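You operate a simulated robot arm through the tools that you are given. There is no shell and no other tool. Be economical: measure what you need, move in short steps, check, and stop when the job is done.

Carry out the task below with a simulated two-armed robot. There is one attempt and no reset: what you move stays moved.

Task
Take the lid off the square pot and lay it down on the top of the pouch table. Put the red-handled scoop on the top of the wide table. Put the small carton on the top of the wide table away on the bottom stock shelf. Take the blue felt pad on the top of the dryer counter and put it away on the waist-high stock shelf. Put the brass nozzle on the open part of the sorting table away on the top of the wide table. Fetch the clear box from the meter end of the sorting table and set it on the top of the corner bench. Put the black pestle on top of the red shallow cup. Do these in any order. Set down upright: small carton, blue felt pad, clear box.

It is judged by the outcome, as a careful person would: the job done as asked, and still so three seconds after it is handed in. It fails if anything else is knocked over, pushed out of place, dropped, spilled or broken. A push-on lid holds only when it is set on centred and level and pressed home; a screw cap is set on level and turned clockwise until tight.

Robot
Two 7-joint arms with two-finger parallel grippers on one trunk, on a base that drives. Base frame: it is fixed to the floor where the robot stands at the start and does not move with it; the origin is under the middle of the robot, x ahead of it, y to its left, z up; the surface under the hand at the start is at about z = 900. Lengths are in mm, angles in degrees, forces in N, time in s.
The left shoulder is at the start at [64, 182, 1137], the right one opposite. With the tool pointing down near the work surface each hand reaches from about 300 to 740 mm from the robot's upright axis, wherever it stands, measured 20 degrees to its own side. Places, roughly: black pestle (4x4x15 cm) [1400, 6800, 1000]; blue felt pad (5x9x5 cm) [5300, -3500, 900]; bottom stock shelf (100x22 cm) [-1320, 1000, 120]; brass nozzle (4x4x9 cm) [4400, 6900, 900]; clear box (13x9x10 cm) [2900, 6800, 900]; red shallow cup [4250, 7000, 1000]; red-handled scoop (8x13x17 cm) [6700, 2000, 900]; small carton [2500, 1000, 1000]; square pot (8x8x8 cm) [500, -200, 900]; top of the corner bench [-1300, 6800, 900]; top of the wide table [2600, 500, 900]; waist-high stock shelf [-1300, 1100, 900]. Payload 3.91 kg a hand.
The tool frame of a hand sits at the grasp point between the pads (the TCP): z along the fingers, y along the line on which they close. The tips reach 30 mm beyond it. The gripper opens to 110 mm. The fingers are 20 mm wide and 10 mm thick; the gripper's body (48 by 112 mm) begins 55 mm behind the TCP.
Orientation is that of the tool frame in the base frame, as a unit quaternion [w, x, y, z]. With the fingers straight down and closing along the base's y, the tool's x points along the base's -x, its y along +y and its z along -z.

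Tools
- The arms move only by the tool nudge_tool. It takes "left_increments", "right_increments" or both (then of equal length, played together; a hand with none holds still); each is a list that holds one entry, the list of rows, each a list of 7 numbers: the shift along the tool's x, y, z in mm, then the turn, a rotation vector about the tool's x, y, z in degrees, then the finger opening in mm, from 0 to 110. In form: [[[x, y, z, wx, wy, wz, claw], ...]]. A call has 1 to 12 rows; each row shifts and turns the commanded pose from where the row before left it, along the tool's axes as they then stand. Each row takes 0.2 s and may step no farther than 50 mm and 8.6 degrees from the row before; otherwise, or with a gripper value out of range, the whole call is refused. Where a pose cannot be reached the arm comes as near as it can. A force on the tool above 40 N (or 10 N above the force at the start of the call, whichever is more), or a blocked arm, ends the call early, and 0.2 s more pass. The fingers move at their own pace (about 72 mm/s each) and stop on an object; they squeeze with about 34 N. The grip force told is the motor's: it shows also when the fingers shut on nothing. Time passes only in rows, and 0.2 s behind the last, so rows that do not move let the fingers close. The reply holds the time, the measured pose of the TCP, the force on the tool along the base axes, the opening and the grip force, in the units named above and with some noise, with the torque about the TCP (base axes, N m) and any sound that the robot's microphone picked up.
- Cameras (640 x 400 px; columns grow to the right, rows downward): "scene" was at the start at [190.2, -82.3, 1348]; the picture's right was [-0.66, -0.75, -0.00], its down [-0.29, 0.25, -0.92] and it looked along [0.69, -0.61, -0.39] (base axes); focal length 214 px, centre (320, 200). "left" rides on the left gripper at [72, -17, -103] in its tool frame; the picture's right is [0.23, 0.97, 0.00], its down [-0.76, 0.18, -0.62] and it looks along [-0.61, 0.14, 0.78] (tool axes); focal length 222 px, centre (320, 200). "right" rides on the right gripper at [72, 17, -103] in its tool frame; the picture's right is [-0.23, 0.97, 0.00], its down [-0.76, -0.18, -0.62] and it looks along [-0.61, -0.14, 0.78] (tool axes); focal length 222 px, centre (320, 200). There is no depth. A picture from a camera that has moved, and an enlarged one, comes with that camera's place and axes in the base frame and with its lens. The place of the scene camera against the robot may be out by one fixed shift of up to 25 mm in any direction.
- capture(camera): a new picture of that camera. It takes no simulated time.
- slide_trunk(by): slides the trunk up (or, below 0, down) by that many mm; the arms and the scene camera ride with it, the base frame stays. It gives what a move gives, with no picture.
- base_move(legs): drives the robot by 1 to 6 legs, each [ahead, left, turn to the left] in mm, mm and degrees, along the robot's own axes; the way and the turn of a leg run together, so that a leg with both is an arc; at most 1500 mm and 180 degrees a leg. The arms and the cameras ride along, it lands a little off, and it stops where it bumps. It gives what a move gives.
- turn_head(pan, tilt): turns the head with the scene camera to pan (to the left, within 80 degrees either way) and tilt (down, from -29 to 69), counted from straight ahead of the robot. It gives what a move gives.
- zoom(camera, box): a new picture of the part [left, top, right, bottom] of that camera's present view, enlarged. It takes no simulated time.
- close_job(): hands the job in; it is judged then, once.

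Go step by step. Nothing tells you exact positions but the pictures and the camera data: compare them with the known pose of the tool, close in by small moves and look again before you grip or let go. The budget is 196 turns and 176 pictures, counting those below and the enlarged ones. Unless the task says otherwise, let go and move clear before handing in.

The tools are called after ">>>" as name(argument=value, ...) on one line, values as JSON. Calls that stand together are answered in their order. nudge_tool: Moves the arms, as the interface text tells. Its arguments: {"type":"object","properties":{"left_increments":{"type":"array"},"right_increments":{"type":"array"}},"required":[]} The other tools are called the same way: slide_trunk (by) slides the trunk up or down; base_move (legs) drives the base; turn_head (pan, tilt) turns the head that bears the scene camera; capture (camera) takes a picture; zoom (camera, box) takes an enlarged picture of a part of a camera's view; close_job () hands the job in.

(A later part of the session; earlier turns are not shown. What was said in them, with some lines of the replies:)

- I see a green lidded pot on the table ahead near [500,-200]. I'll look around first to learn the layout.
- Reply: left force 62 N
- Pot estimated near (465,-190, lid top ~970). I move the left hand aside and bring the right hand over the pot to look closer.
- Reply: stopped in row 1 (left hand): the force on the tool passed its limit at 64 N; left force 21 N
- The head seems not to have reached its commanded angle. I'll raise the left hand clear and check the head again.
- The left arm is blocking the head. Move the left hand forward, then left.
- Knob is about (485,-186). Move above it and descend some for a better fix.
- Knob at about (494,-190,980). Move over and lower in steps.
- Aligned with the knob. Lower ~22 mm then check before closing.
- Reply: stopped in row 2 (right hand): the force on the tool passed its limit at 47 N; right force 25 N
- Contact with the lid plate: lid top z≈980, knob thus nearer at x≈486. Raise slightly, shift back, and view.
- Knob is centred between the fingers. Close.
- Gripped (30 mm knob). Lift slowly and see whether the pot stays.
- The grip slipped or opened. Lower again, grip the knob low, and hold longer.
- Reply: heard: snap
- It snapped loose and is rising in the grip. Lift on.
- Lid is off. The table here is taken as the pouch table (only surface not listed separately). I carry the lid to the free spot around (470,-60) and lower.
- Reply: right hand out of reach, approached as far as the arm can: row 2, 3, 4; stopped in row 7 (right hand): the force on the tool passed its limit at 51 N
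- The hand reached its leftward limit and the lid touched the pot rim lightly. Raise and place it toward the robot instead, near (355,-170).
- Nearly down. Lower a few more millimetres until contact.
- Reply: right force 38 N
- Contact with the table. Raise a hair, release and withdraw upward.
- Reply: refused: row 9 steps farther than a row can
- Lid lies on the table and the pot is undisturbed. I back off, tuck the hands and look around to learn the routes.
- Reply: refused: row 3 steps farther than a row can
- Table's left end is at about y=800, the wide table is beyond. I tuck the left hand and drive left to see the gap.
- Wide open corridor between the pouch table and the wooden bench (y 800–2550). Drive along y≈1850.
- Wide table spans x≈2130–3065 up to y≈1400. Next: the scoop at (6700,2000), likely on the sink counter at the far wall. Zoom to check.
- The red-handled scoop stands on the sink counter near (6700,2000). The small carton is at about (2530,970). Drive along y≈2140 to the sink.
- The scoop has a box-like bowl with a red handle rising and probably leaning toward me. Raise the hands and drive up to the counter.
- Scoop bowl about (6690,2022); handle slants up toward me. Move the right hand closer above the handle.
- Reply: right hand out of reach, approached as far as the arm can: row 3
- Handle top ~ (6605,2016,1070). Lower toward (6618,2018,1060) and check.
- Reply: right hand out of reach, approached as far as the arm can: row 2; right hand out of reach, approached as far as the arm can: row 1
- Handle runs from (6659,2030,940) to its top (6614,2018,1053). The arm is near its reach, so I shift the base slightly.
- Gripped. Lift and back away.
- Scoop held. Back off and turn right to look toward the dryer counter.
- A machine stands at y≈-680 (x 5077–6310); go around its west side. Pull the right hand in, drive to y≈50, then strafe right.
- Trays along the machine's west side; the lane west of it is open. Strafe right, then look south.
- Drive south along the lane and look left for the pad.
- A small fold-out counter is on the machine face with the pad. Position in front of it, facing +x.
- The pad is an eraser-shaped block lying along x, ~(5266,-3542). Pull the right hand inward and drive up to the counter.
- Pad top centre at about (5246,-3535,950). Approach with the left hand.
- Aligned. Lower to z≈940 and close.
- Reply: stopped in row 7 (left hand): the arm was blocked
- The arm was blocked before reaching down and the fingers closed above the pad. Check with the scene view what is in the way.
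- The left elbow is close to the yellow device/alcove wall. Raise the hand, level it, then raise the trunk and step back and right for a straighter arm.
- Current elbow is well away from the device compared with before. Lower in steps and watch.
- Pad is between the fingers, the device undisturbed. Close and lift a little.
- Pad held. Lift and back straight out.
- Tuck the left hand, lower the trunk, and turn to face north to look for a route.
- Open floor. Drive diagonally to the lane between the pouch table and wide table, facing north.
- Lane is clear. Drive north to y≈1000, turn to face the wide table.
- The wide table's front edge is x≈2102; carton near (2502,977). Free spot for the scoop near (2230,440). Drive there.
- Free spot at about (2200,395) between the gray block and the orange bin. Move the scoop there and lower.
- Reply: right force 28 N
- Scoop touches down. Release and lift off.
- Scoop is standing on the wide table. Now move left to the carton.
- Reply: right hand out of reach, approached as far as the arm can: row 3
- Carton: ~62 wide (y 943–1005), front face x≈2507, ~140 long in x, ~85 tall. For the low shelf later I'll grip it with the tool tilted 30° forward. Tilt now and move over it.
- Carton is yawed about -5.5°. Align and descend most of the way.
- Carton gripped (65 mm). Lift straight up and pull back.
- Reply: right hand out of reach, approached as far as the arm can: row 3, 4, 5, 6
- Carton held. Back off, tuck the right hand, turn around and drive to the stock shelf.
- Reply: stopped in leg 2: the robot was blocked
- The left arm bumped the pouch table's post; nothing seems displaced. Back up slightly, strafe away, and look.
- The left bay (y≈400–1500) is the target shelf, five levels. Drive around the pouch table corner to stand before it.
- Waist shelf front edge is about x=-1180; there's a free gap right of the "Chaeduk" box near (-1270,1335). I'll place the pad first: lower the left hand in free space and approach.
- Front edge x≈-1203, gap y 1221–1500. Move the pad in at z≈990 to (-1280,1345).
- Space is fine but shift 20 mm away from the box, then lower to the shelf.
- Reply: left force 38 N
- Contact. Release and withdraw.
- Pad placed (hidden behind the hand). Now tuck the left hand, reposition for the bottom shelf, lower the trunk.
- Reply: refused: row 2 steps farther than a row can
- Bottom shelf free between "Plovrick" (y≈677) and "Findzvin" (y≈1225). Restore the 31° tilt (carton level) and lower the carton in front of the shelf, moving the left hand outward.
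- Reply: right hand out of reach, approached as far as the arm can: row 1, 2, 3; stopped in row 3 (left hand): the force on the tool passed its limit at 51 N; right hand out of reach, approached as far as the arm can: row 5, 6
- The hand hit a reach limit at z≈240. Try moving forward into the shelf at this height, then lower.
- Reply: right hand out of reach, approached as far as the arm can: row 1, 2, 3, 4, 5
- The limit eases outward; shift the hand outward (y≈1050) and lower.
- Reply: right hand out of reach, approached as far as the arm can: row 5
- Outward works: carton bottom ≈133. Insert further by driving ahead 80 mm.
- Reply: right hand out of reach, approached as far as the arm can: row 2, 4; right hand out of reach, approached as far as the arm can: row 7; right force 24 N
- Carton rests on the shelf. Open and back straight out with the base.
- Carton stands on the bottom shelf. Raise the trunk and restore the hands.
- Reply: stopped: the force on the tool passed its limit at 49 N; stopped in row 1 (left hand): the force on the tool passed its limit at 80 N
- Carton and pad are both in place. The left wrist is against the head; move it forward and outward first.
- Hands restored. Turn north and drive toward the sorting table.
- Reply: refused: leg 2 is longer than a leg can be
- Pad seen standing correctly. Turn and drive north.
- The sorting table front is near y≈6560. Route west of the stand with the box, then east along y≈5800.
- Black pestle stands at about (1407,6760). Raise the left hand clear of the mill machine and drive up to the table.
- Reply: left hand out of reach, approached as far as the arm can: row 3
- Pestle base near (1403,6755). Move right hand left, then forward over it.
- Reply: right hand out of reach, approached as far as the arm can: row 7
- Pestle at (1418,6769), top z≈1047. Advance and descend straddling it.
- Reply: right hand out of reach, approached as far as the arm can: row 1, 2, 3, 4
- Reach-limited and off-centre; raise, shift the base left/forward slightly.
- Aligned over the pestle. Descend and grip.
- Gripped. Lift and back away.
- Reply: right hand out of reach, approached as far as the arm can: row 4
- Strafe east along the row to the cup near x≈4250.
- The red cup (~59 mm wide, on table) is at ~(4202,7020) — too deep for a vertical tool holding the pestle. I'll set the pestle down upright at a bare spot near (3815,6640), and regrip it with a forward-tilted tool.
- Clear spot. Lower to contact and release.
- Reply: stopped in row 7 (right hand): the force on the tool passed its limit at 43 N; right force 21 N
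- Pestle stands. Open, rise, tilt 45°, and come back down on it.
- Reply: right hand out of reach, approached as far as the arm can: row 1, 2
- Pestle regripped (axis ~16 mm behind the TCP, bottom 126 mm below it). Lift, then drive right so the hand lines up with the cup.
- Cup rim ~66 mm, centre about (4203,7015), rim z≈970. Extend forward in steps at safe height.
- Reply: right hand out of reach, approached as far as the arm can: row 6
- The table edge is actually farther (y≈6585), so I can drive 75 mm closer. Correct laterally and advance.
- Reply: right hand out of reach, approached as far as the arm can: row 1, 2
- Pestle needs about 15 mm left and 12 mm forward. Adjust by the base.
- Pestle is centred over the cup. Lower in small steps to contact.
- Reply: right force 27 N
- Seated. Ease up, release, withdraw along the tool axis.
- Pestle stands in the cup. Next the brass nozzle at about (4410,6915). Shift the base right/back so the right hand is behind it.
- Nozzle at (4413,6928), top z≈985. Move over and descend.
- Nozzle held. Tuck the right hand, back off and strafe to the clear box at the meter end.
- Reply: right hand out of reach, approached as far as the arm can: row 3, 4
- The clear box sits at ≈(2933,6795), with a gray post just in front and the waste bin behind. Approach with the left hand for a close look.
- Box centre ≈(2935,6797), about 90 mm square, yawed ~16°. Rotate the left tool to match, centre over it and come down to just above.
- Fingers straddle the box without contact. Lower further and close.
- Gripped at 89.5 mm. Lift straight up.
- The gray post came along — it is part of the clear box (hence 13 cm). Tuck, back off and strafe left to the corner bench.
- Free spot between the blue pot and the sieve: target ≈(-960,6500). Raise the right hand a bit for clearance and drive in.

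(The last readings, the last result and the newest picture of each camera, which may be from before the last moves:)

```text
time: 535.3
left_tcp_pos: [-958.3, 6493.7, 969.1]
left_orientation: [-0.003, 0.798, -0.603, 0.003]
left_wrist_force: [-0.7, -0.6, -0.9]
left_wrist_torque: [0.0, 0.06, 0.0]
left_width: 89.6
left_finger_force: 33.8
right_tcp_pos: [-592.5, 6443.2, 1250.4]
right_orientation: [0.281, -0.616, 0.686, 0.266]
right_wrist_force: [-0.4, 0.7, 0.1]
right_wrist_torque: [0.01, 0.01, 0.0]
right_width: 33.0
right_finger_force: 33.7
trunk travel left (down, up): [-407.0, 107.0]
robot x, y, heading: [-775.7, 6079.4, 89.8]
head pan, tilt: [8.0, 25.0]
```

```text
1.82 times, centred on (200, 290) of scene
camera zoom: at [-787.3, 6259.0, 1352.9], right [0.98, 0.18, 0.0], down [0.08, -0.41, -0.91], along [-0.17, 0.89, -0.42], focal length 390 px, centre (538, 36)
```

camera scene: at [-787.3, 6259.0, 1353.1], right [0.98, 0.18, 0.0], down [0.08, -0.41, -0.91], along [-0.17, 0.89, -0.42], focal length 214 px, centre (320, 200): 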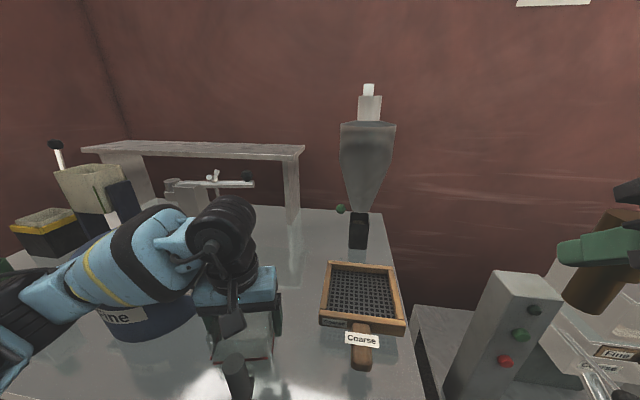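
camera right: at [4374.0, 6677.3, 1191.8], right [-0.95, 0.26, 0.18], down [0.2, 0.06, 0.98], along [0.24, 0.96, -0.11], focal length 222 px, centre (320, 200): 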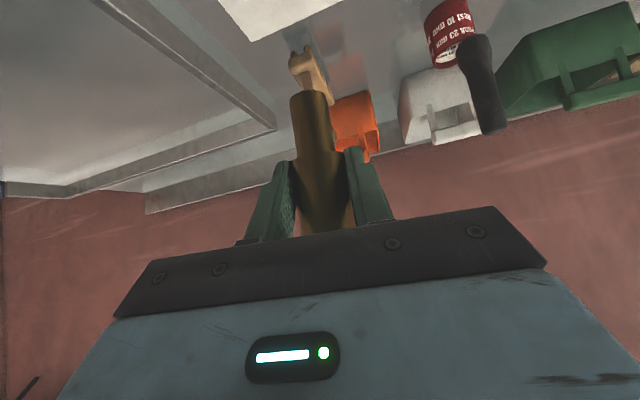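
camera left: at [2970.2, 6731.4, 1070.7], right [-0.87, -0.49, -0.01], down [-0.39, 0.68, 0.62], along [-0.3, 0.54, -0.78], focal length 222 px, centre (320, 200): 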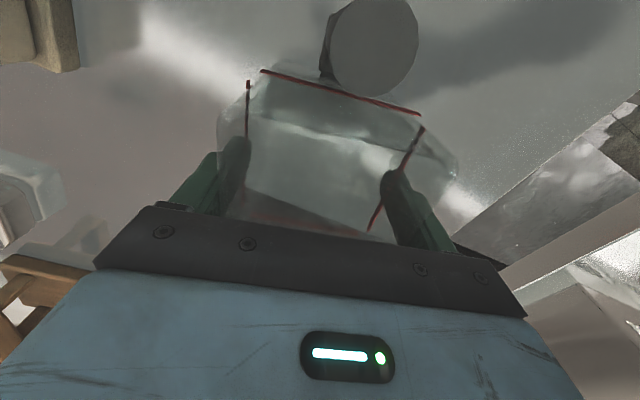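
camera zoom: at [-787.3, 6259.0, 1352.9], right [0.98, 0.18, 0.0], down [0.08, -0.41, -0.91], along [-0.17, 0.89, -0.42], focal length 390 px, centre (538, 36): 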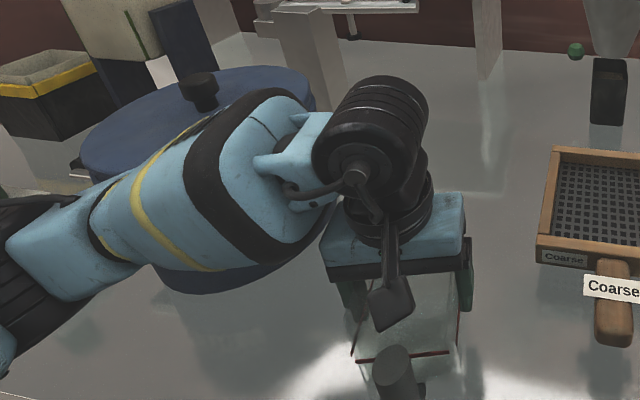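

>>> nudge_tool(left_increments=[[[0, 0, 2, 0, 0, 0, 30], [0, 0, 2, 0, 0, 0, 30], [0, 0, 2, 0, 0, 0, 30], [0, 0, 2, 0, 0, 0, 30]]])

```text
time: 536.3
left_tcp_pos: [-957.2, 6492.9, 961.6]
left_orientation: [-0.004, 0.799, -0.602, 0.002]
left_wrist_force: [-0.7, 3.4, 27.3]
left_wrist_torque: [-0.28, 1.11, 0.02]
left_width: 89.9
left_finger_force: 34.0
right_tcp_pos: [-590.9, 6442.4, 1249.6]
right_orientation: [0.28, -0.615, 0.687, 0.267]
right_wrist_force: [-0.2, 0.8, 0.1]
right_wrist_torque: [-0.07, 0.01, -0.01]
right_width: 32.9
right_finger_force: 34.0
trunk travel left (down, up): [-407.0, 107.0]
robot x, y, heading: [-777.4, 6078.2, 89.9]
head pan, tilt: [8.0, 25.0]
```

Contact. Release and lift off vertically.

>>> nudge_tool(left_increments=[[[0, 0, -3, 0, 0, 0, 60], [0, 0, 0, 0, 0, 0, 100], [0, 0, 0, 0, 0, 0, 110], [0, 0, 0, 0, 0, 0, 110], [0, 0, -15, 0, 0, 0, 110], [0, 0, -30, 0, 0, 0, 110], [0, 0, -40, 0, 0, 0, 110], [0, 0, -45, 0, 0, 0, 110], [10, 0, -45, 0, 0, 0, 110], [20, 0, -40, 0, 0, 0, 110]]])

>>> capture(camera="scene")

```text
time: 538.5
left_tcp_pos: [-951.8, 6465.8, 1177.9]
left_orientation: [-0.003, 0.798, -0.603, 0.003]
left_wrist_force: [1.0, 0.0, 0.1]
left_wrist_torque: [0.03, 0.0, -0.02]
left_width: 110.0
left_finger_force: 0.1
right_tcp_pos: [-592.0, 6442.9, 1250.5]
right_orientation: [0.281, -0.615, 0.686, 0.267]
right_wrist_force: [0.6, -0.1, 0.3]
right_wrist_torque: [0.02, -0.01, 0.04]
right_width: 32.8
right_finger_force: 34.1
trunk travel left (down, up): [-407.0, 107.0]
robot x, y, heading: [-777.0, 6081.8, 89.8]
head pan, tilt: [8.0, 25.0]
```

```text
21 pictures are left
camera scene: at [-786.9, 6258.0, 1353.0], right [0.98, 0.18, 0.0], down [0.08, -0.41, -0.91], along [-0.17, 0.89, -0.42], focal length 214 px, centre (320, 200)
```

scene: 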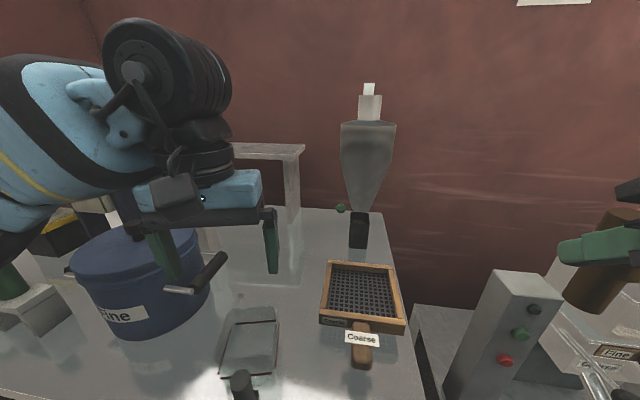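

Clear box is on the corner bench. Now drive back to the wide table with the nozzle, retracing the clear path.

>>> base_move(legs=[[-300, 220, 0], [-1490, 0, 0], [-1330, -450, 0], [-1210, 0, 0], [0, -1040, 0], [0, -1000, 0]])

>>> base_move(legs=[[0, 0, -90]])

>>> turn_head(pan=-20, tilt=25)

>>> capture(camera="scene")

```text
time: 578.1
left_tcp_pos: [1280.7, 2065.0, 1177.8]
left_orientation: [-0.003, 0.787, -0.617, 0.003]
left_wrist_force: [-0.2, -0.8, -0.3]
left_wrist_torque: [0.04, -0.06, 0.01]
left_width: 110.1
left_finger_force: 0.1
right_tcp_pos: [1640.3, 2031.6, 1250.9]
right_orientation: [0.286, -0.603, 0.697, 0.261]
right_wrist_force: [0.0, 0.0, -0.6]
right_wrist_torque: [0.02, -0.05, 0.02]
right_width: 32.7
right_finger_force: 33.9
trunk travel left (down, up): [-407.0, 107.0]
robot x, y, heading: [1443.9, 1675.4, 87.9]
head pan, tilt: [8.0, 25.0]
```

```text
time: 582.3
left_tcp_pos: [1837.4, 1831.5, 1177.1]
left_orientation: [0.0, -0.118, 0.993, -0.004]
left_wrist_force: [0.2, 0.1, 0.4]
left_wrist_torque: [0.02, 0.0, 0.0]
left_width: 109.9
left_finger_force: 0.0
right_tcp_pos: [1799.8, 1473.8, 1250.8]
right_orientation: [0.387, 0.069, 0.919, -0.018]
right_wrist_force: [-0.4, -0.5, -0.7]
right_wrist_torque: [0.04, -0.03, -0.01]
right_width: 32.6
right_finger_force: 34.0
trunk travel left (down, up): [-407.0, 107.0]
robot x, y, heading: [1441.2, 1675.0, -2.5]
head pan, tilt: [8.0, 25.0]
```

```text
time: 583.2
left_tcp_pos: [1836.1, 1831.0, 1177.9]
left_orientation: [-0.001, -0.118, 0.993, -0.004]
left_wrist_force: [0.4, -0.5, 0.2]
left_wrist_torque: [-0.02, -0.02, -0.01]
left_width: 110.3
left_finger_force: 0.2
right_tcp_pos: [1799.2, 1473.5, 1249.9]
right_orientation: [0.385, 0.071, 0.92, -0.017]
right_wrist_force: [0.2, -0.8, -1.2]
right_wrist_torque: [0.05, 0.02, -0.02]
right_width: 32.8
right_finger_force: 34.0
trunk travel left (down, up): [-407.0, 107.0]
robot x, y, heading: [1442.8, 1672.7, -2.6]
head pan, tilt: [-20.0, 25.0]
```

```text
20 pictures are left
camera scene: at [1651.1, 1659.3, 1352.5], right [0.13, -0.99, 0.0], down [-0.42, -0.06, -0.91], along [0.9, 0.12, -0.42], focal length 214 px, centre (320, 200)
```

scene: 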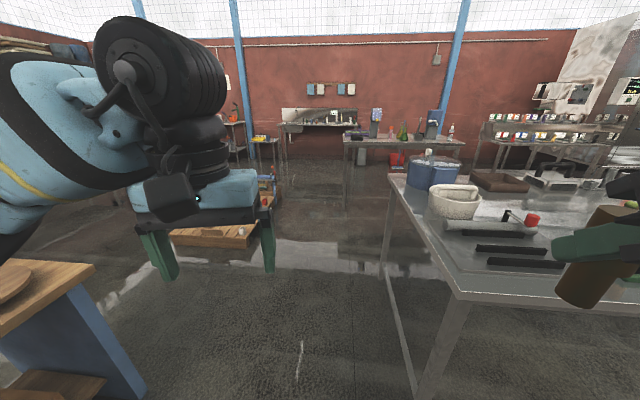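

>>> nudge_tool(left_increments=[[[-30, 25, 20, 0, 0, 0, 110], [-20, 40, 10, 0, 0, 0, 110], [0, 40, 0, 0, 0, 0, 110]]])

>>> base_move(legs=[[0, -640, 2.6], [395, 0, 0]])

>>> turn_head(pan=-20, tilt=38)

>>> capture(camera="scene")

```text
time: 584.0
left_tcp_pos: [1859.4, 1945.4, 1146.3]
left_orientation: [-0.001, -0.118, 0.993, -0.004]
left_wrist_force: [0.6, -0.8, -0.8]
left_wrist_torque: [-0.01, 0.02, 0.0]
left_width: 109.8
left_finger_force: 0.1
right_tcp_pos: [1799.3, 1473.6, 1250.3]
right_orientation: [0.386, 0.072, 0.92, -0.017]
right_wrist_force: [-0.4, 1.0, -0.5]
right_wrist_torque: [0.02, 0.02, -0.01]
right_width: 32.6
right_finger_force: 34.0
trunk travel left (down, up): [-407.0, 107.0]
robot x, y, heading: [1444.4, 1673.2, -2.4]
head pan, tilt: [-20.0, 25.0]
```

```text
time: 592.2
left_tcp_pos: [2229.6, 1329.5, 1145.5]
left_orientation: [-0.001, -0.146, 0.989, -0.005]
left_wrist_force: [-0.3, 0.3, 0.2]
left_wrist_torque: [0.04, 0.04, 0.06]
left_width: 110.0
left_finger_force: 0.2
right_tcp_pos: [2195.2, 854.3, 1249.7]
right_orientation: [0.385, 0.047, 0.922, -0.006]
right_wrist_force: [0.4, -0.3, 0.2]
right_wrist_torque: [0.0, -0.01, -0.03]
right_width: 32.6
right_finger_force: 33.6
trunk travel left (down, up): [-407.0, 107.0]
robot x, y, heading: [1829.9, 1036.3, 0.6]
head pan, tilt: [-20.0, 25.0]
```

```text
time: 593.0
left_tcp_pos: [2229.6, 1330.9, 1146.2]
left_orientation: [0.0, -0.146, 0.989, -0.005]
left_wrist_force: [0.0, 0.7, 0.2]
left_wrist_torque: [0.01, -0.02, -0.02]
left_width: 109.8
left_finger_force: 0.0
right_tcp_pos: [2194.9, 852.4, 1246.7]
right_orientation: [0.381, 0.051, 0.923, -0.009]
right_wrist_force: [0.1, -0.2, -0.9]
right_wrist_torque: [0.02, -0.02, 0.0]
right_width: 32.8
right_finger_force: 34.2
trunk travel left (down, up): [-407.0, 107.0]
robot x, y, heading: [1828.6, 1036.7, 0.6]
head pan, tilt: [-20.0, 38.0]
```

```text
19 pictures are left
camera scene: at [2032.3, 1030.1, 1339.5], right [0.15, -0.99, 0.0], down [-0.54, -0.08, -0.84], along [0.83, 0.13, -0.55], focal length 214 px, centre (320, 200)
```

scene: 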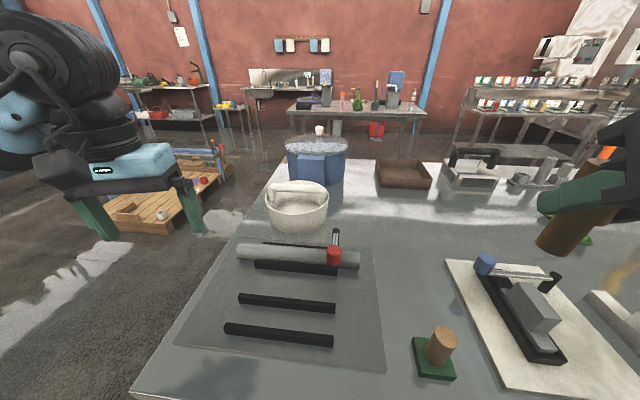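

The head is held by the right wrist, relieve it. Then extend the nozzle to the free area near (2500,885).

>>> turn_head(pan=8, tilt=38)

>>> nudge_tool(right_increments=[[[-20, 8.7, 40, 0, 0, 0, 0], [-20, 8.7, 40, 0, 0, 0, 0], [-20, 8.7, 40, 0, 0, 0, 0], [-20, 8.7, 40, 0, 0, 0, 0], [-20, 8.7, 40, 0, 0, 0, 0], [-20, 8.7, 40, 0, 0, 0, 0], [-20, 8.7, 40, 0, 0, 0, 0], [30, 0, 30, 0, 0, 0, 0], [30, 0, 30, 0, 0, 0, 0]]])

>>> capture(camera="scene")

```text
time: 593.9
left_tcp_pos: [2229.6, 1331.3, 1146.5]
left_orientation: [0.0, -0.146, 0.989, -0.004]
left_wrist_force: [0.5, 0.8, 0.4]
left_wrist_torque: [0.01, 0.0, -0.04]
left_width: 109.9
left_finger_force: 0.2
right_tcp_pos: [2195.9, 854.0, 1250.1]
right_orientation: [0.384, 0.049, 0.922, -0.006]
right_wrist_force: [0.0, 0.4, -0.8]
right_wrist_torque: [0.04, 0.04, 0.02]
right_width: 32.4
right_finger_force: 33.7
trunk travel left (down, up): [-407.0, 107.0]
robot x, y, heading: [1829.4, 1035.5, 0.8]
head pan, tilt: [8.0, 38.0]
```

```text
time: 595.9
left_tcp_pos: [2230.6, 1330.1, 1145.7]
left_orientation: [-0.001, -0.145, 0.989, -0.004]
left_wrist_force: [0.8, 0.1, 0.0]
left_wrist_torque: [0.0, 0.02, 0.01]
left_width: 109.9
left_finger_force: 0.0
right_tcp_pos: [2468.8, 877.3, 1078.2]
right_orientation: [0.385, 0.047, 0.922, -0.005]
right_wrist_force: [-1.0, -0.2, 0.3]
right_wrist_torque: [-0.01, 0.02, 0.01]
right_width: 32.5
right_finger_force: 34.2
right hand out of reach, approached as far as the arm can: row 7
trunk travel left (down, up): [-407.0, 107.0]
robot x, y, heading: [1827.5, 1034.5, 0.6]
head pan, tilt: [8.0, 38.0]
```

```text
18 pictures are left
camera scene: at [2030.8, 1029.2, 1332.1], right [0.15, -0.99, 0.0], down [-0.61, -0.09, -0.79], along [0.78, 0.12, -0.62], focal length 214 px, centre (320, 200)
```

scene: 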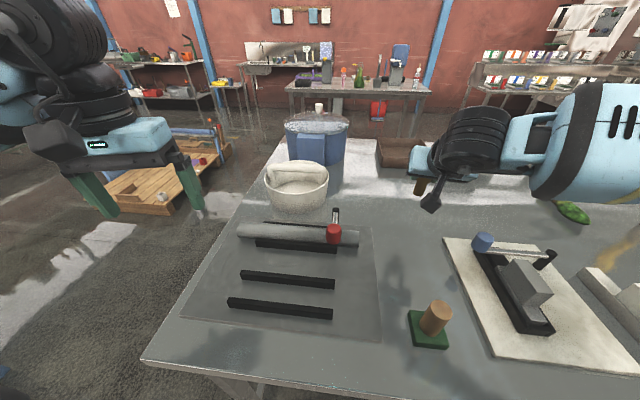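

Area below is free. Lower to contact.

>>> nudge_tool(right_increments=[[[25, 0, 25, 0, 0, 0, 0], [25, 0, 25, 0, 0, 0, 0], [14, 0, 14, 0, 0, 0, 0], [7, 0, 7, 0, 0, 0, 0], [4, 0, 4, 0, 0, 0, 0], [2, 0, 2, 0, 0, 0, 0], [2, 0, 2, 0, 0, 0, 0]]])

>>> capture(camera="right")

```text
time: 597.5
left_tcp_pos: [2229.7, 1330.6, 1146.3]
left_orientation: [0.001, -0.145, 0.989, -0.005]
left_wrist_force: [0.9, -0.9, -0.1]
left_wrist_torque: [0.0, 0.0, 0.0]
left_width: 109.9
left_finger_force: 0.1
right_tcp_pos: [2466.4, 880.4, 968.3]
right_orientation: [0.386, 0.047, 0.921, -0.006]
right_wrist_force: [0.2, -0.2, -0.4]
right_wrist_torque: [-0.03, 0.01, 0.0]
right_width: 32.9
right_finger_force: 34.0
trunk travel left (down, up): [-407.0, 107.0]
robot x, y, heading: [1830.7, 1036.0, 0.7]
head pan, tilt: [8.0, 38.0]
```

```text
17 pictures are left
camera right: at [2345.3, 907.9, 990.5], right [0.25, 0.95, 0.19], down [0.07, -0.21, 0.98], along [0.97, -0.23, -0.12], focal length 222 px, centre (320, 200)
```

right: 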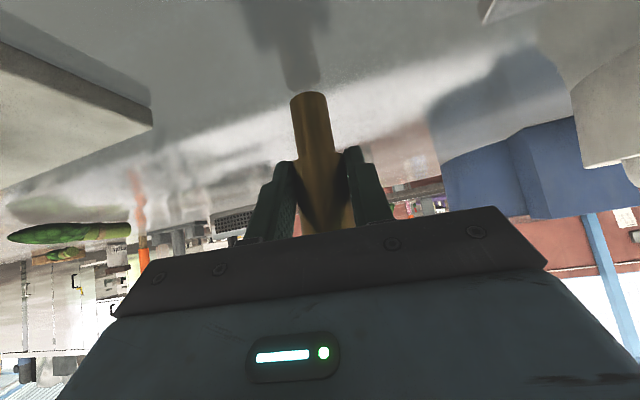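

>>> nudge_tool(right_increments=[[[1.4, 0, 1.4, 0, 0, 0, 0], [1.4, 0, 1.4, 0, 0, 0, 0], [1.4, 0, 1.4, 0, 0, 0, 0], [1.2, 0, 1.2, 0, 0, 0, 0], [1, 0, 1, 0, 0, 0, 0], [1, 0, 1, 0, 0, 0, 0]]])

```text
time: 598.9
left_tcp_pos: [2227.5, 1330.7, 1146.7]
left_orientation: [0.0, -0.145, 0.989, -0.005]
left_wrist_force: [-0.9, 0.2, -0.3]
left_wrist_torque: [0.03, -0.02, 0.01]
left_width: 110.0
left_finger_force: 0.1
right_tcp_pos: [2467.6, 882.2, 959.8]
right_orientation: [0.387, 0.048, 0.921, -0.006]
right_wrist_force: [-1.4, -0.5, 7.7]
right_wrist_torque: [-0.14, 0.0, -0.04]
right_width: 32.7
right_finger_force: 34.2
trunk travel left (down, up): [-407.0, 107.0]
robot x, y, heading: [1828.2, 1034.4, 0.8]
head pan, tilt: [8.0, 38.0]
```

Contact just made. Release gently and withdraw along the tool axis.

>>> nudge_tool(right_increments=[[[0, 0, 0, 0, 0, 0, 20], [0, 0, 0, 0, 0, 0, 45], [0, 0, 0, 0, 0, 0, 65], [0, 0, 0, 0, 0, 0, 75], [0, 0, -15, 0, 0, 0, 75], [0, 0, -35, 0, 0, 0, 75], [0, 0, -45, 0, 0, 0, 75], [0, 0, -45, 0, 0, 0, 75], [0, 0, -45, 0, 0, 0, 75]]])

>>> capture(camera="right")

>>> capture(camera="scene")

```text
time: 600.9
left_tcp_pos: [2227.0, 1330.0, 1147.2]
left_orientation: [0.001, -0.146, 0.989, -0.005]
left_wrist_force: [-0.4, -0.2, -0.4]
left_wrist_torque: [0.03, 0.0, -0.04]
left_width: 110.2
left_finger_force: 0.1
right_tcp_pos: [2334.5, 891.1, 1088.7]
right_orientation: [0.385, 0.047, 0.922, -0.006]
right_wrist_force: [-0.2, 0.2, -0.6]
right_wrist_torque: [-0.01, -0.02, 0.0]
right_width: 75.0
right_finger_force: 0.1
trunk travel left (down, up): [-407.0, 107.0]
robot x, y, heading: [1826.6, 1037.0, 0.7]
head pan, tilt: [8.0, 38.0]
```

```text
16 pictures are left
camera right: at [2212.6, 917.7, 1110.9], right [0.25, 0.95, 0.19], down [0.07, -0.21, 0.98], along [0.97, -0.23, -0.12], focal length 222 px, centre (320, 200)
```

right: 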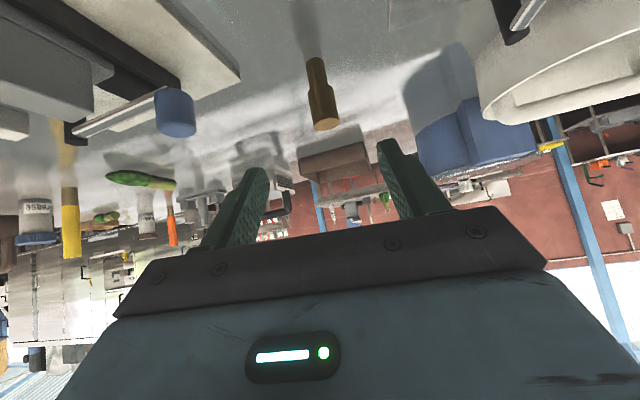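

```text
15 pictures are left
camera scene: at [2028.4, 1030.0, 1332.5], right [0.15, -0.99, 0.0], down [-0.61, -0.09, -0.79], along [0.78, 0.12, -0.61], focal length 214 px, centre (320, 200)
```

scene: 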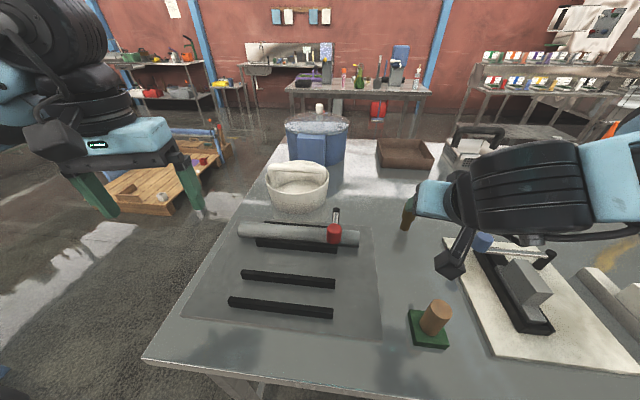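

Nozzle stands on the wide table. Raise the hand, back away, and have a final check look at the pouch table (bumped post earlier).

>>> nudge_tool(right_increments=[[[0, 0, -40, 0, 0, 0, 75], [0, 0, -40, 0, 0, 0, 75], [0, 0, -40, 0, 0, 0, 75]]])

>>> base_move(legs=[[-330, 250, 0], [0, 0, -150]])

>>> turn_head(pan=8, tilt=20)

>>> capture(camera="scene")

```text
time: 601.7
left_tcp_pos: [2227.7, 1330.0, 1146.1]
left_orientation: [0.001, -0.146, 0.989, -0.004]
left_wrist_force: [-0.2, -0.3, 0.0]
left_wrist_torque: [-0.05, 0.03, -0.03]
left_width: 109.8
left_finger_force: 0.0
right_tcp_pos: [2249.6, 896.2, 1173.3]
right_orientation: [0.385, 0.047, 0.922, -0.007]
right_wrist_force: [-0.5, 0.5, -0.1]
right_wrist_torque: [-0.02, -0.01, -0.03]
right_width: 75.0
right_finger_force: 0.0
trunk travel left (down, up): [-407.0, 107.0]
robot x, y, heading: [1826.4, 1038.1, 0.6]
head pan, tilt: [8.0, 38.0]
```

```text
time: 610.6
left_tcp_pos: [1298.3, 824.1, 1147.7]
left_orientation: [-0.004, 0.915, 0.403, -0.001]
left_wrist_force: [0.0, 0.6, 0.0]
left_wrist_torque: [-0.02, 0.0, 0.01]
left_width: 109.9
left_finger_force: 0.0
right_tcp_pos: [1056.9, 1186.5, 1171.9]
right_orientation: [0.097, 0.901, 0.199, -0.373]
right_wrist_force: [0.2, 0.2, -0.5]
right_wrist_torque: [0.01, -0.01, -0.01]
right_width: 75.1
right_finger_force: 0.0
trunk travel left (down, up): [-407.0, 107.0]
robot x, y, heading: [1490.7, 1281.3, -148.4]
head pan, tilt: [8.0, 38.0]
```

```text
time: 611.4
left_tcp_pos: [1297.1, 823.2, 1146.9]
left_orientation: [-0.003, 0.915, 0.403, 0.0]
left_wrist_force: [-0.3, -0.7, 0.1]
left_wrist_torque: [0.03, 0.0, -0.01]
left_width: 110.2
left_finger_force: 0.0
right_tcp_pos: [1057.1, 1186.1, 1171.6]
right_orientation: [0.096, 0.901, 0.199, -0.372]
right_wrist_force: [-0.5, 0.2, -0.6]
right_wrist_torque: [-0.02, -0.06, 0.02]
right_width: 74.9
right_finger_force: 0.0
trunk travel left (down, up): [-407.0, 107.0]
robot x, y, heading: [1489.9, 1282.0, -148.3]
head pan, tilt: [8.0, 20.0]
```

```text
14 pictures are left
camera scene: at [1332.8, 1144.0, 1360.6], right [-0.64, 0.77, 0.0], down [0.26, 0.22, -0.94], along [-0.73, -0.6, -0.34], focal length 214 px, centre (320, 200)
```

scene: 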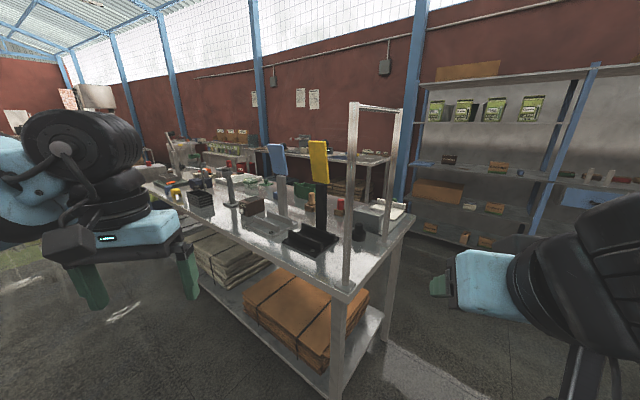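

All seven items are placed, both hands are free and clear, and the pouch table looks undisturbed. Handing in.

>>> close_job()

```text
The job is handed in.
```

I carried out all seven moves and handed the job in; the judge's result was not shown to me.

- **Pot lid:** laid on the table where the pot stood. I took that to be the pouch table, because the task listed no position for it.
- **Red-handled scoop:** standing on the wide table.
- **Small carton:** upright on the bottom stock shelf.
- **Blue felt pad:** upright on the waist-high stock shelf.
- **Black pestle:** standing in the red shallow cup.
- **Brass nozzle:** standing on the wide table.
- **Clear box:** upright on the corner bench.

On the way, the lid touched the pot's rim lightly. The left arm was also stopped once at the dryer counter and once against a post by the pouch table. In the pictures afterwards, everything nearby was still standing in place.
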